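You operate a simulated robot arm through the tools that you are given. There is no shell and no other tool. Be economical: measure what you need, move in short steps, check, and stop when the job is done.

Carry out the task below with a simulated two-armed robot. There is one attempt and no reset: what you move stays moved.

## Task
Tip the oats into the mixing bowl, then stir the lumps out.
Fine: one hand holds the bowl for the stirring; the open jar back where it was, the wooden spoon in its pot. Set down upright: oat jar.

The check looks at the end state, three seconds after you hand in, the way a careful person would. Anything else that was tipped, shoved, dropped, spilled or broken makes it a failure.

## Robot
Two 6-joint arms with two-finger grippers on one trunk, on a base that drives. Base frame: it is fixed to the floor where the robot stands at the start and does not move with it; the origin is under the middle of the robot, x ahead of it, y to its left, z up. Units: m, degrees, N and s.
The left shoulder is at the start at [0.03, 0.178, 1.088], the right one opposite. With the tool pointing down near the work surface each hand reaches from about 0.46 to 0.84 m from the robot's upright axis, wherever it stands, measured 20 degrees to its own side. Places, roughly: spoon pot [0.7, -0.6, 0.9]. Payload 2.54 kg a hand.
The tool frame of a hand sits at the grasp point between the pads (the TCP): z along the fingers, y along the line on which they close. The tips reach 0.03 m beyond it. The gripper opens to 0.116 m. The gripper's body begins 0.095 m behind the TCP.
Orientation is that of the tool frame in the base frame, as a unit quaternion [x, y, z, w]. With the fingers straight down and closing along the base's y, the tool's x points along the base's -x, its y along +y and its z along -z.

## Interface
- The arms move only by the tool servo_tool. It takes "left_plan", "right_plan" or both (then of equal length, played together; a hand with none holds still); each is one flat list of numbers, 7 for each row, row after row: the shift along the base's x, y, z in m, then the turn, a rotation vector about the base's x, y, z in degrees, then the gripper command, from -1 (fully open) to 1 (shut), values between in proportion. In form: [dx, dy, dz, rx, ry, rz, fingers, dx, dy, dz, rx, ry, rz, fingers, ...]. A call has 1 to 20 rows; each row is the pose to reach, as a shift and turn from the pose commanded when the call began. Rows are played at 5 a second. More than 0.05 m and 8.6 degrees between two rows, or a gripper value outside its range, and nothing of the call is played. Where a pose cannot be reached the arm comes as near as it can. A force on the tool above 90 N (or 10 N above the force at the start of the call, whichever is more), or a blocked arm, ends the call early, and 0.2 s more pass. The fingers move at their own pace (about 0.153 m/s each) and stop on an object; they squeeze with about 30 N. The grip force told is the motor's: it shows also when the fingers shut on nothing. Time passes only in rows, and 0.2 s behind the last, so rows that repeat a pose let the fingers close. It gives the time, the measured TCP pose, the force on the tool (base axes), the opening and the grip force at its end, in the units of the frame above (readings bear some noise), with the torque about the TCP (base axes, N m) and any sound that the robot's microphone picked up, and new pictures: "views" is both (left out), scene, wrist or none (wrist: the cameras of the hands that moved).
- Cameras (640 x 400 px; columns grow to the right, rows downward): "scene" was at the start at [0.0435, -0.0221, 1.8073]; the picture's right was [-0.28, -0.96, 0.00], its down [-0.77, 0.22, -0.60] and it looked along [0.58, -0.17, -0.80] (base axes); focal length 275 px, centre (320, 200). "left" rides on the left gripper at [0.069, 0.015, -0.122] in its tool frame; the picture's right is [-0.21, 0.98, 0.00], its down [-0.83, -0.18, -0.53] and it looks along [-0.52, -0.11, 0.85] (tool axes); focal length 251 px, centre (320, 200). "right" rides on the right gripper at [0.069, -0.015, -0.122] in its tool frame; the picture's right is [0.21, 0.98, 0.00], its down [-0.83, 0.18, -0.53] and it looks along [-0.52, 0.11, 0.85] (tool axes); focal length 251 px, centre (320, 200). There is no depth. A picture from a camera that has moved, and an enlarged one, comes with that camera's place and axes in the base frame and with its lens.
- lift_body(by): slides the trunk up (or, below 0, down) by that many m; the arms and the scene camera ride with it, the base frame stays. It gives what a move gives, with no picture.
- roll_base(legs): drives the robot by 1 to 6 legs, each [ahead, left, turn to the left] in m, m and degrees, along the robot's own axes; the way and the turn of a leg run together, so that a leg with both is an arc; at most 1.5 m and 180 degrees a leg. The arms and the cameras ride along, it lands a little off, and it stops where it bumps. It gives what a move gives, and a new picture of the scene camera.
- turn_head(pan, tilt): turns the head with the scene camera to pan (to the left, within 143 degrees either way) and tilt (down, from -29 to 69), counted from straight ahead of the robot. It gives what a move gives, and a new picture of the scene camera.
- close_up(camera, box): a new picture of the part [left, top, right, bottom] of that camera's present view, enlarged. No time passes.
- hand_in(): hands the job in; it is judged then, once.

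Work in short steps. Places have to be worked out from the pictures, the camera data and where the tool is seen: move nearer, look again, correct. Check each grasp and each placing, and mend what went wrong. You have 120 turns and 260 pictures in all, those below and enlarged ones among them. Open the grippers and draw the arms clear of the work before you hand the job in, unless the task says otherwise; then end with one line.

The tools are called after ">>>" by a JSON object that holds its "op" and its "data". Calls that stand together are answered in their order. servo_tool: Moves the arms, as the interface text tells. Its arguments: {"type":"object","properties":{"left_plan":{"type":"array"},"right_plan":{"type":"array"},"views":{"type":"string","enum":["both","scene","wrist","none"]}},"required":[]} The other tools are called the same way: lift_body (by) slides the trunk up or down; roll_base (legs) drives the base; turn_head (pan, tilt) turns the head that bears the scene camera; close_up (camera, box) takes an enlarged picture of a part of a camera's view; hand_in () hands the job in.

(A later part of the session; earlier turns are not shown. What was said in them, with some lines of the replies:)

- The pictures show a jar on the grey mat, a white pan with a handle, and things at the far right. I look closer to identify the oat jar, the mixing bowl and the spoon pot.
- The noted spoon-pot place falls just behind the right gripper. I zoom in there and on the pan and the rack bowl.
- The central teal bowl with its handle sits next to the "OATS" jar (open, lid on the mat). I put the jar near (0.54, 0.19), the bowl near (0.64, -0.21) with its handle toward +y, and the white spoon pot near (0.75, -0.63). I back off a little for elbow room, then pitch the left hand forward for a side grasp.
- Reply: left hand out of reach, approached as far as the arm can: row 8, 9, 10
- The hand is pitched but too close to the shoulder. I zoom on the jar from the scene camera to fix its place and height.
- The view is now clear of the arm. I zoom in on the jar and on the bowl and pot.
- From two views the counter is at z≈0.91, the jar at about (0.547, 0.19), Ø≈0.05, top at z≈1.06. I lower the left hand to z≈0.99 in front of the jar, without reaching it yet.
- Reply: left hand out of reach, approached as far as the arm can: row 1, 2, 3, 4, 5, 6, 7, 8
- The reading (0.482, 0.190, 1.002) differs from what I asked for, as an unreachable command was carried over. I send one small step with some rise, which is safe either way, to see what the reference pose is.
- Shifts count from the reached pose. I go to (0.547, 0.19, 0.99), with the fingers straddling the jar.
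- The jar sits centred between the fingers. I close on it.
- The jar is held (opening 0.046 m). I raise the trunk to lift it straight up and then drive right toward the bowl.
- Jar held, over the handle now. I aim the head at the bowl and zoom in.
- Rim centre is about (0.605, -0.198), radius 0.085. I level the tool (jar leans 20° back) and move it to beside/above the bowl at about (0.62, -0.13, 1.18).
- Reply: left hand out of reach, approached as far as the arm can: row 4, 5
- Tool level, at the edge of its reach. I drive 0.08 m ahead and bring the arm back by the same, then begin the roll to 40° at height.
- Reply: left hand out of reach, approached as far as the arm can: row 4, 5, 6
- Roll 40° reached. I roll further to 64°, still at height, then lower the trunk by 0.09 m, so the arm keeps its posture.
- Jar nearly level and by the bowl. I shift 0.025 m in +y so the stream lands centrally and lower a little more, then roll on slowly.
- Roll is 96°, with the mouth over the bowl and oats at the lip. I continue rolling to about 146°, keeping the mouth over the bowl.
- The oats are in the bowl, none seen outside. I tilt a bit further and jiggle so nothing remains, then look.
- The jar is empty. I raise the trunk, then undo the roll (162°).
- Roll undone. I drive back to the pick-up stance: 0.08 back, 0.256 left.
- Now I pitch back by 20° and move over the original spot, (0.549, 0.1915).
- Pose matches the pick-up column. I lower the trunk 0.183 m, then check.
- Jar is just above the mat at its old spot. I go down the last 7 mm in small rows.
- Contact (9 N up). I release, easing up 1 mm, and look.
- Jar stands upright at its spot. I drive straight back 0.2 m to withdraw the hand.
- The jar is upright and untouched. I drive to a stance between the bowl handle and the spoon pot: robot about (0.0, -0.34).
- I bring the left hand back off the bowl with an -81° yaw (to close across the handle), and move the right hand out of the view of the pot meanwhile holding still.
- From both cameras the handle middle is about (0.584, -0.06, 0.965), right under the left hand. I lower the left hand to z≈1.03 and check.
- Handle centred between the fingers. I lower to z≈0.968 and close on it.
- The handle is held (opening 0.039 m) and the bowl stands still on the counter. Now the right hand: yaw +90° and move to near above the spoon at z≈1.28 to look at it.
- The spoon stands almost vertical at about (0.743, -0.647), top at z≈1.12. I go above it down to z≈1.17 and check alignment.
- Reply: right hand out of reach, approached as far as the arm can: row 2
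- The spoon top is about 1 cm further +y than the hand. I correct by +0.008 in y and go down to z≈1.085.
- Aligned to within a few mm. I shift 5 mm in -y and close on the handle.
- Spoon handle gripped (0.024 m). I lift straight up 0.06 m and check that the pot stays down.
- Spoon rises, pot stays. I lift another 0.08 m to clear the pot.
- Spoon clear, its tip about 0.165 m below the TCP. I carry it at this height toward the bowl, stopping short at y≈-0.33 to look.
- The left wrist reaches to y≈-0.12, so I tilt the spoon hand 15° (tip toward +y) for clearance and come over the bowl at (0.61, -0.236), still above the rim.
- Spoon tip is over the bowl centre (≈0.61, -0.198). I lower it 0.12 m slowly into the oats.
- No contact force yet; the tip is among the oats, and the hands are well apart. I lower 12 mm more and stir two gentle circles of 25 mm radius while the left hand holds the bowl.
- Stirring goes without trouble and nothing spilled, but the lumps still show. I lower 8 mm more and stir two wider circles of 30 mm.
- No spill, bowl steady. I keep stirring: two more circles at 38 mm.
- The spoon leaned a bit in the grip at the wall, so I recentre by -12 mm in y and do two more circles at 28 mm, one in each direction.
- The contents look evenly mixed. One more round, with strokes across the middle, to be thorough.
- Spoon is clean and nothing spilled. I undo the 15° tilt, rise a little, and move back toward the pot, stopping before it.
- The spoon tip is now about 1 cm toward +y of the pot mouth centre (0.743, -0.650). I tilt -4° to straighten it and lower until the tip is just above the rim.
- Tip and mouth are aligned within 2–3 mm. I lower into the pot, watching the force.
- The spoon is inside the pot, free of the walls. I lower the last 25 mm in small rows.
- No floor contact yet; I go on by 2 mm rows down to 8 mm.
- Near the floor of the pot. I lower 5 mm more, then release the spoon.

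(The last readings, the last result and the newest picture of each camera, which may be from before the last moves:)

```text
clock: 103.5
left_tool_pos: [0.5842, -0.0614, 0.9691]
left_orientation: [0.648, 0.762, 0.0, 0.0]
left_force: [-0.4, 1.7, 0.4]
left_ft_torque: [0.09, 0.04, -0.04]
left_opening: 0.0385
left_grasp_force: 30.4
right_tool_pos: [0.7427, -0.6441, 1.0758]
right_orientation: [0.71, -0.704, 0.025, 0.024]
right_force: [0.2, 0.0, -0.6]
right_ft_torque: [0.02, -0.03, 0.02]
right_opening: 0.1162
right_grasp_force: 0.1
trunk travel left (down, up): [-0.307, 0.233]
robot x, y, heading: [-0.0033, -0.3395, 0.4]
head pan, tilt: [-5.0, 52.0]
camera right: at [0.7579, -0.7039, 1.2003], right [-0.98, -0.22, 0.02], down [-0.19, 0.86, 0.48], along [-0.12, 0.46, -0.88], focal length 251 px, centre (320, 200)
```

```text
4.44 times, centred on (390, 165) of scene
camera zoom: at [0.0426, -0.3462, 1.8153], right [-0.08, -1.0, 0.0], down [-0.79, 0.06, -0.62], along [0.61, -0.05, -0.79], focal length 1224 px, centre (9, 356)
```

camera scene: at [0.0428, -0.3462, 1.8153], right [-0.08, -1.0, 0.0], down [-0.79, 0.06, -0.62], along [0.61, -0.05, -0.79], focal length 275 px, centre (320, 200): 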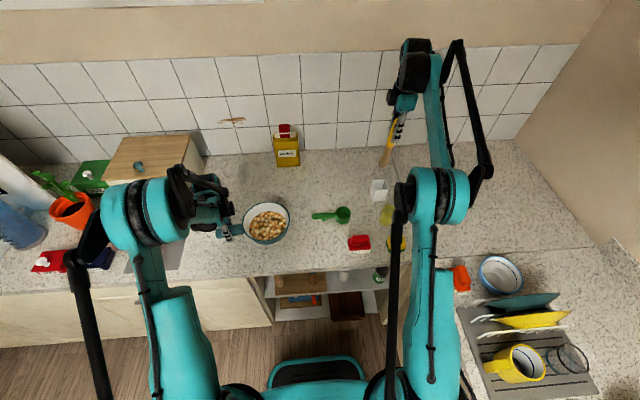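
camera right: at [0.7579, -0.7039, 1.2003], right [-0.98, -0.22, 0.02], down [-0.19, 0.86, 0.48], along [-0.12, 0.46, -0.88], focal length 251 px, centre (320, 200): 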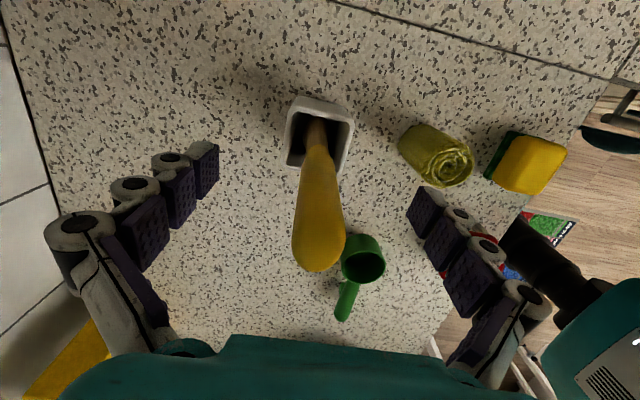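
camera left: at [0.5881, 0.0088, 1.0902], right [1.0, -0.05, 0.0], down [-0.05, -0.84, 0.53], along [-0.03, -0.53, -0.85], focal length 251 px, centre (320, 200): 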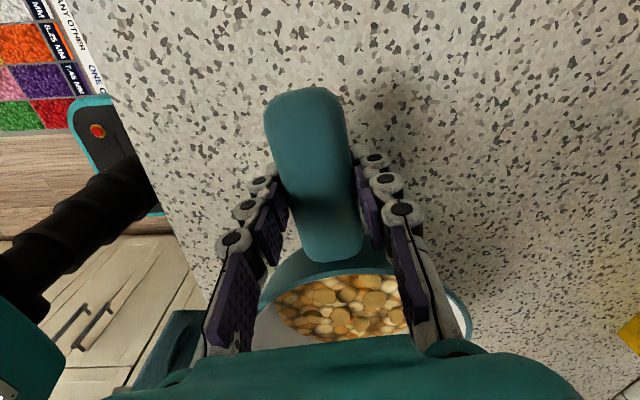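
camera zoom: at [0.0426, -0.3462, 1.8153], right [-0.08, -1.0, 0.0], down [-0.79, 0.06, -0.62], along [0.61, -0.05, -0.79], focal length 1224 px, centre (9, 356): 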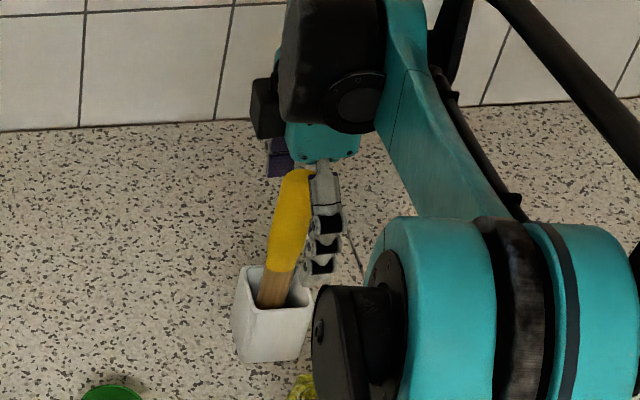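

The spoon stands in its pot. I raise the right hand straight up, and open the left hand and raise it off the handle.

>>> {"op": "servo_tool", "data": {"right_plan": [0, 0, 0.03, 0, 0, 0, -1, 0, 0, 0.06, 0, 0, 0, -1, 0, 0, 0.09, 0, 0, 0, -1, 0, 0, 0.12, 0, 0, 0, -1, 0, 0, 0.15, 0, 0, 0, -1, 0, 0, 0.18, 0, 0, 0, -1, 0, 0, 0.2, 0, 0, 0, -1, 0, 0, 0.2, 0, 0, 0, -1, 0, 0, 0.2, 0, 0, 0, -1], "left_plan": [0, 0, 0, 0, 0, 0, 0, 0, 0, 0, 0, 0, 0, -1, 0, 0, 0, 0, 0, 0, -1, 0, 0, 0.01, 0, 0, 0, -1, 0, 0, 0.05, 0, 0, 0, -1, 0, 0, 0.1, 0, 0, 0, -1, 0, 0, 0.15, 0, 0, 0, -1, 0, 0, 0.2, 0, 0, 0, -1, 0, 0, 0.2, 0, 0, 0, -1], "views": "both"}}

>>> {"op": "close_up", "data": {"camera": "scene", "box": [200, 130, 440, 280]}}

```text
clock: 105.5
left_tool_pos: [0.585, -0.0596, 1.1682]
left_orientation: [0.648, 0.762, 0.001, 0.0]
left_force: [0.3, -0.2, 0.1]
left_ft_torque: [-0.01, 0.01, -0.04]
left_opening: 0.1161
left_grasp_force: 0.2
right_tool_pos: [0.7439, -0.6419, 1.2764]
right_orientation: [0.709, -0.705, 0.023, 0.025]
right_force: [0.6, -0.1, -0.4]
right_ft_torque: [-0.02, 0.06, 0.02]
right_opening: 0.116
right_grasp_force: 0.0
trunk travel left (down, up): [-0.307, 0.233]
robot x, y, heading: [-0.0065, -0.338, 0.3]
head pan, tilt: [-5.0, 52.0]
camera scene: at [0.0438, -0.346, 1.8152], right [-0.08, -1.0, 0.0], down [-0.79, 0.06, -0.61], along [0.61, -0.05, -0.79], focal length 275 px, centre (320, 200)
camera right: at [0.7594, -0.7019, 1.4017], right [-0.98, -0.22, 0.02], down [-0.19, 0.86, 0.48], along [-0.12, 0.46, -0.88], focal length 251 px, centre (320, 200)
camera left: at [0.5891, 0.0099, 1.29], right [1.0, -0.05, 0.0], down [-0.04, -0.84, 0.53], along [-0.03, -0.53, -0.85], focal length 251 px, centre (320, 200)
```

scene: 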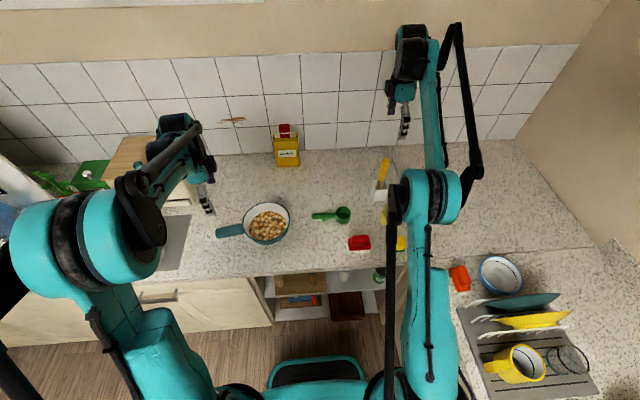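
right: 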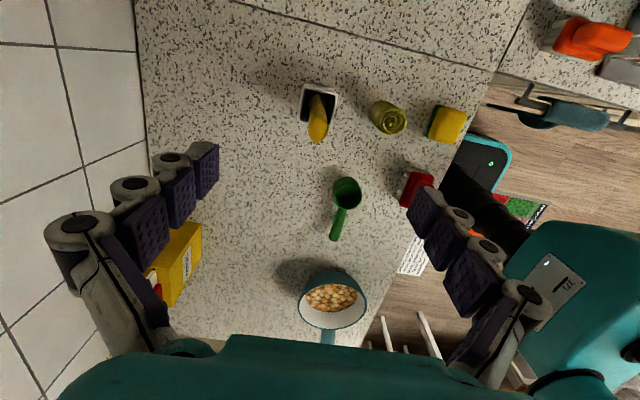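
left: 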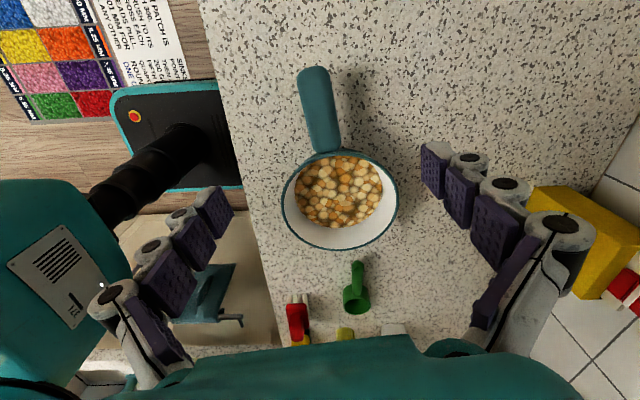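

```text
2.67 times, centred on (320, 205) of scene
camera zoom: at [0.0438, -0.346, 1.8152], right [-0.08, -1.0, 0.0], down [-0.79, 0.06, -0.61], along [0.61, -0.05, -0.79], focal length 734 px, centre (320, 187)
```

zoom: 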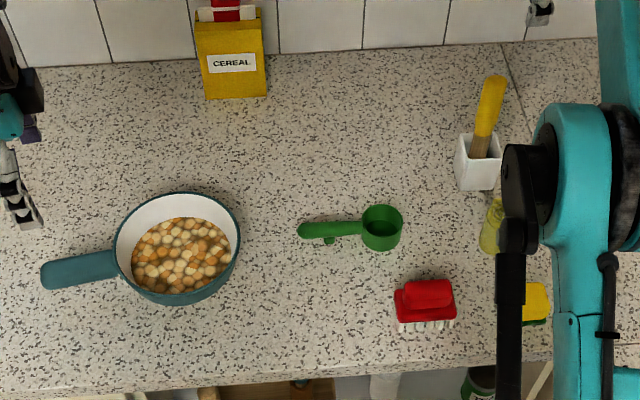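

Bowl, spoon and surroundings look clean. I drive back 0.3 m to draw the arms clear and check the jar once more.

>>> {"op": "roll_base", "data": {"legs": [[-0.3, 0, 0]]}}

>>> {"op": "turn_head", "data": {"pan": 20, "tilt": 42}}

>>> {"op": "close_up", "data": {"camera": "scene", "box": [180, 120, 560, 340]}}

```text
clock: 107.6
left_tool_pos: [0.2862, -0.0616, 1.1676]
left_orientation: [0.647, 0.763, -0.001, 0.0]
left_force: [-0.3, -0.7, 0.2]
left_ft_torque: [0.0, -0.01, -0.02]
left_opening: 0.1157
left_grasp_force: 0.1
right_tool_pos: [0.4452, -0.6435, 1.2784]
right_orientation: [0.71, -0.704, 0.025, 0.025]
right_force: [-0.6, 0.4, -0.8]
right_ft_torque: [-0.03, -0.03, -0.04]
right_opening: 0.116
right_grasp_force: 0.1
trunk travel left (down, up): [-0.307, 0.233]
robot x, y, heading: [-0.3002, -0.3401, 0.2]
head pan, tilt: [-5.0, 52.0]
camera scene: at [-0.2561, -0.3485, 1.8153], right [-0.08, -1.0, 0.0], down [-0.79, 0.06, -0.62], along [0.61, -0.05, -0.79], focal length 275 px, centre (320, 200)
```

scene: 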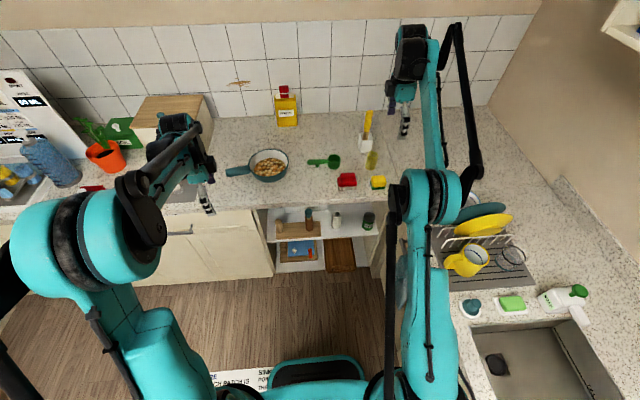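

```text
clock: 108.5
left_tool_pos: [0.286, -0.0621, 1.1677]
left_orientation: [0.647, 0.763, 0.001, 0.0]
left_force: [-1.0, -0.9, 0.4]
left_ft_torque: [0.02, -0.02, 0.01]
left_opening: 0.116
left_grasp_force: 0.0
right_tool_pos: [0.445, -0.6441, 1.2763]
right_orientation: [0.709, -0.704, 0.026, 0.024]
right_force: [0.5, -0.2, -0.2]
right_ft_torque: [0.03, -0.06, -0.02]
right_opening: 0.116
right_grasp_force: 0.0
trunk travel left (down, up): [-0.307, 0.233]
robot x, y, heading: [-0.3046, -0.3415, 0.4]
head pan, tilt: [20.0, 42.0]
camera scene: at [-0.2515, -0.3134, 1.8291], right [0.35, -0.94, 0.0], down [-0.63, -0.23, -0.74], along [0.7, 0.26, -0.67], focal length 275 px, centre (320, 200)
```

scene: 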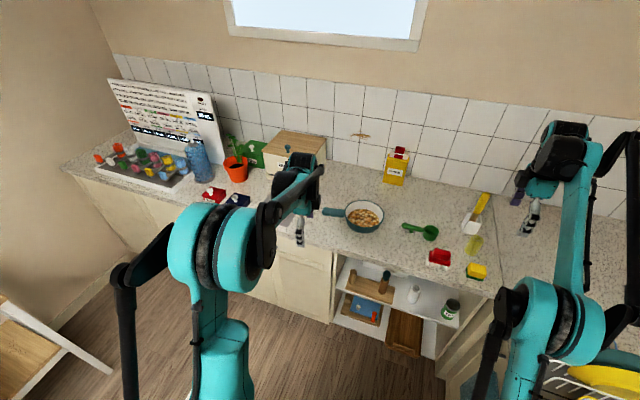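

```text
1.68 times, centred on (370, 230) of scene
camera zoom: at [-0.2515, -0.3134, 1.8291], right [0.35, -0.94, 0.0], down [-0.63, -0.23, -0.74], along [0.7, 0.26, -0.67], focal length 464 px, centre (236, 150)
```

zoom: 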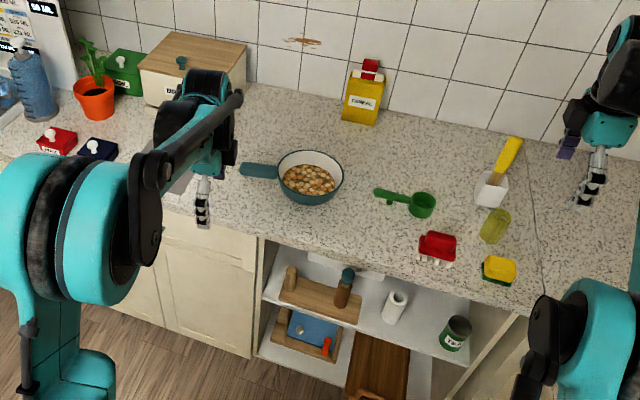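

The jar is hidden behind the left arm. I back off a bit more and look again.

>>> {"op": "roll_base", "data": {"legs": [[-0.2, -0.1, 0]]}}

>>> {"op": "turn_head", "data": {"pan": 35, "tilt": 36}}

>>> {"op": "close_up", "data": {"camera": "left", "box": [0, 0, 640, 400]}}

```text
clock: 110.2
left_tool_pos: [0.084, -0.1625, 1.1684]
left_orientation: [0.645, 0.764, 0.001, 0.0]
left_force: [-0.3, 0.0, 0.1]
left_ft_torque: [0.01, -0.05, 0.04]
left_opening: 0.116
left_grasp_force: 0.2
right_tool_pos: [0.245, -0.7432, 1.277]
right_orientation: [0.71, -0.703, 0.025, 0.025]
right_force: [-0.2, 0.0, 0.4]
right_ft_torque: [0.04, 0.01, 0.0]
right_opening: 0.1159
right_grasp_force: 0.0
trunk travel left (down, up): [-0.307, 0.233]
robot x, y, heading: [-0.499, -0.4419, 0.6]
head pan, tilt: [20.0, 42.0]
camera scene: at [-0.4539, -0.4154, 1.8292], right [0.35, -0.94, 0.0], down [-0.63, -0.24, -0.74], along [0.7, 0.26, -0.67], focal length 275 px, centre (320, 200)
```

scene: 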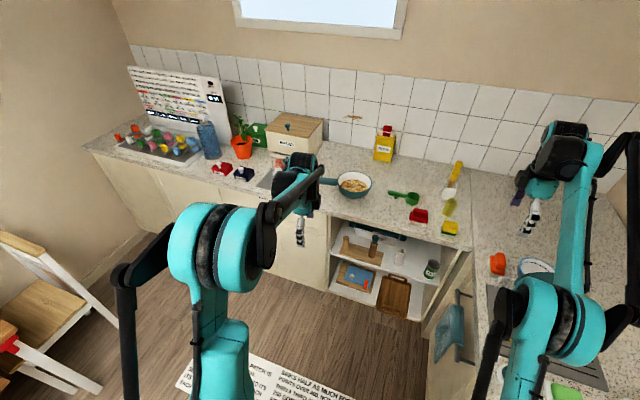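

```text
clock: 111.0
left_tool_pos: [0.0846, -0.162, 1.1681]
left_orientation: [0.645, 0.764, 0.0, 0.0]
left_force: [0.0, 0.4, -0.4]
left_ft_torque: [0.01, 0.0, -0.01]
left_opening: 0.116
left_grasp_force: 0.1
right_tool_pos: [0.246, -0.7433, 1.2777]
right_orientation: [0.711, -0.703, 0.025, 0.024]
right_force: [-0.4, 0.4, -0.4]
right_ft_torque: [-0.01, -0.02, -0.01]
right_opening: 0.1159
right_grasp_force: 0.1
trunk travel left (down, up): [-0.307, 0.233]
robot x, y, heading: [-0.504, -0.443, 0.5]
head pan, tilt: [35.0, 36.0]
camera scene: at [-0.4599, -0.3935, 1.8381], right [0.58, -0.81, 0.0], down [-0.48, -0.34, -0.81], along [0.66, 0.47, -0.59], focal length 275 px, centre (320, 200)
```

scene: 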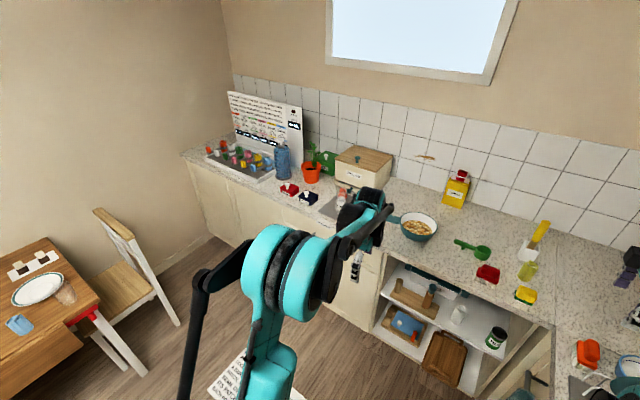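

```text
1.00 times, centred on (320, 200) of left (not enlarged: the box is as wide or as high as the picture)
camera zoom: at [0.0879, -0.092, 1.2898], right [1.0, -0.05, 0.0], down [-0.04, -0.84, 0.53], along [-0.03, -0.53, -0.85], focal length 251 px, centre (320, 200)
```

zoom: 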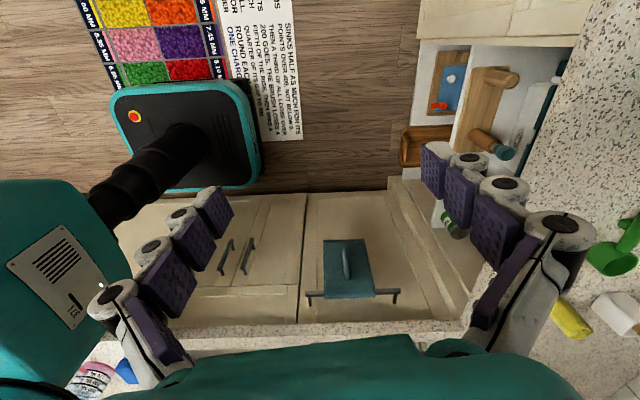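

The jar should show just above the left wrist; I zoom in there.

>>> {"op": "close_up", "data": {"camera": "scene", "box": [310, 170, 450, 250]}}

```text
4.57 times, centred on (380, 210) of scene
camera zoom: at [-0.4599, -0.3935, 1.8381], right [0.58, -0.81, 0.0], down [-0.48, -0.34, -0.81], along [0.66, 0.47, -0.59], focal length 1259 px, centre (46, 154)
```

zoom: 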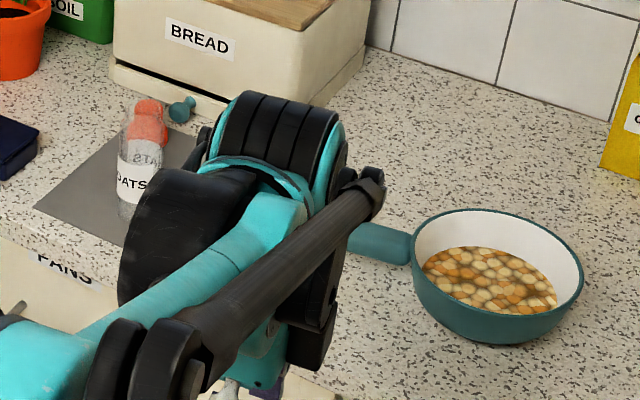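

The jar stands upright and empty on its mat beside its lid. The tan lumps seen before stirring are gone from the mix, the spoon is in its pot, and both grippers are open and clear. I hand in.

>>> {"op": "hand_in", "data": {}}

```text
The job is handed in.
```

The oats are in the mixing bowl and stirred with the left hand holding the bowl, with no lumps visible in the last pictures; the open jar is upright back on its spot and the wooden spoon is back in its pot. I saw no spills, though the bowl shifted about 1 cm when I gripped its handle.
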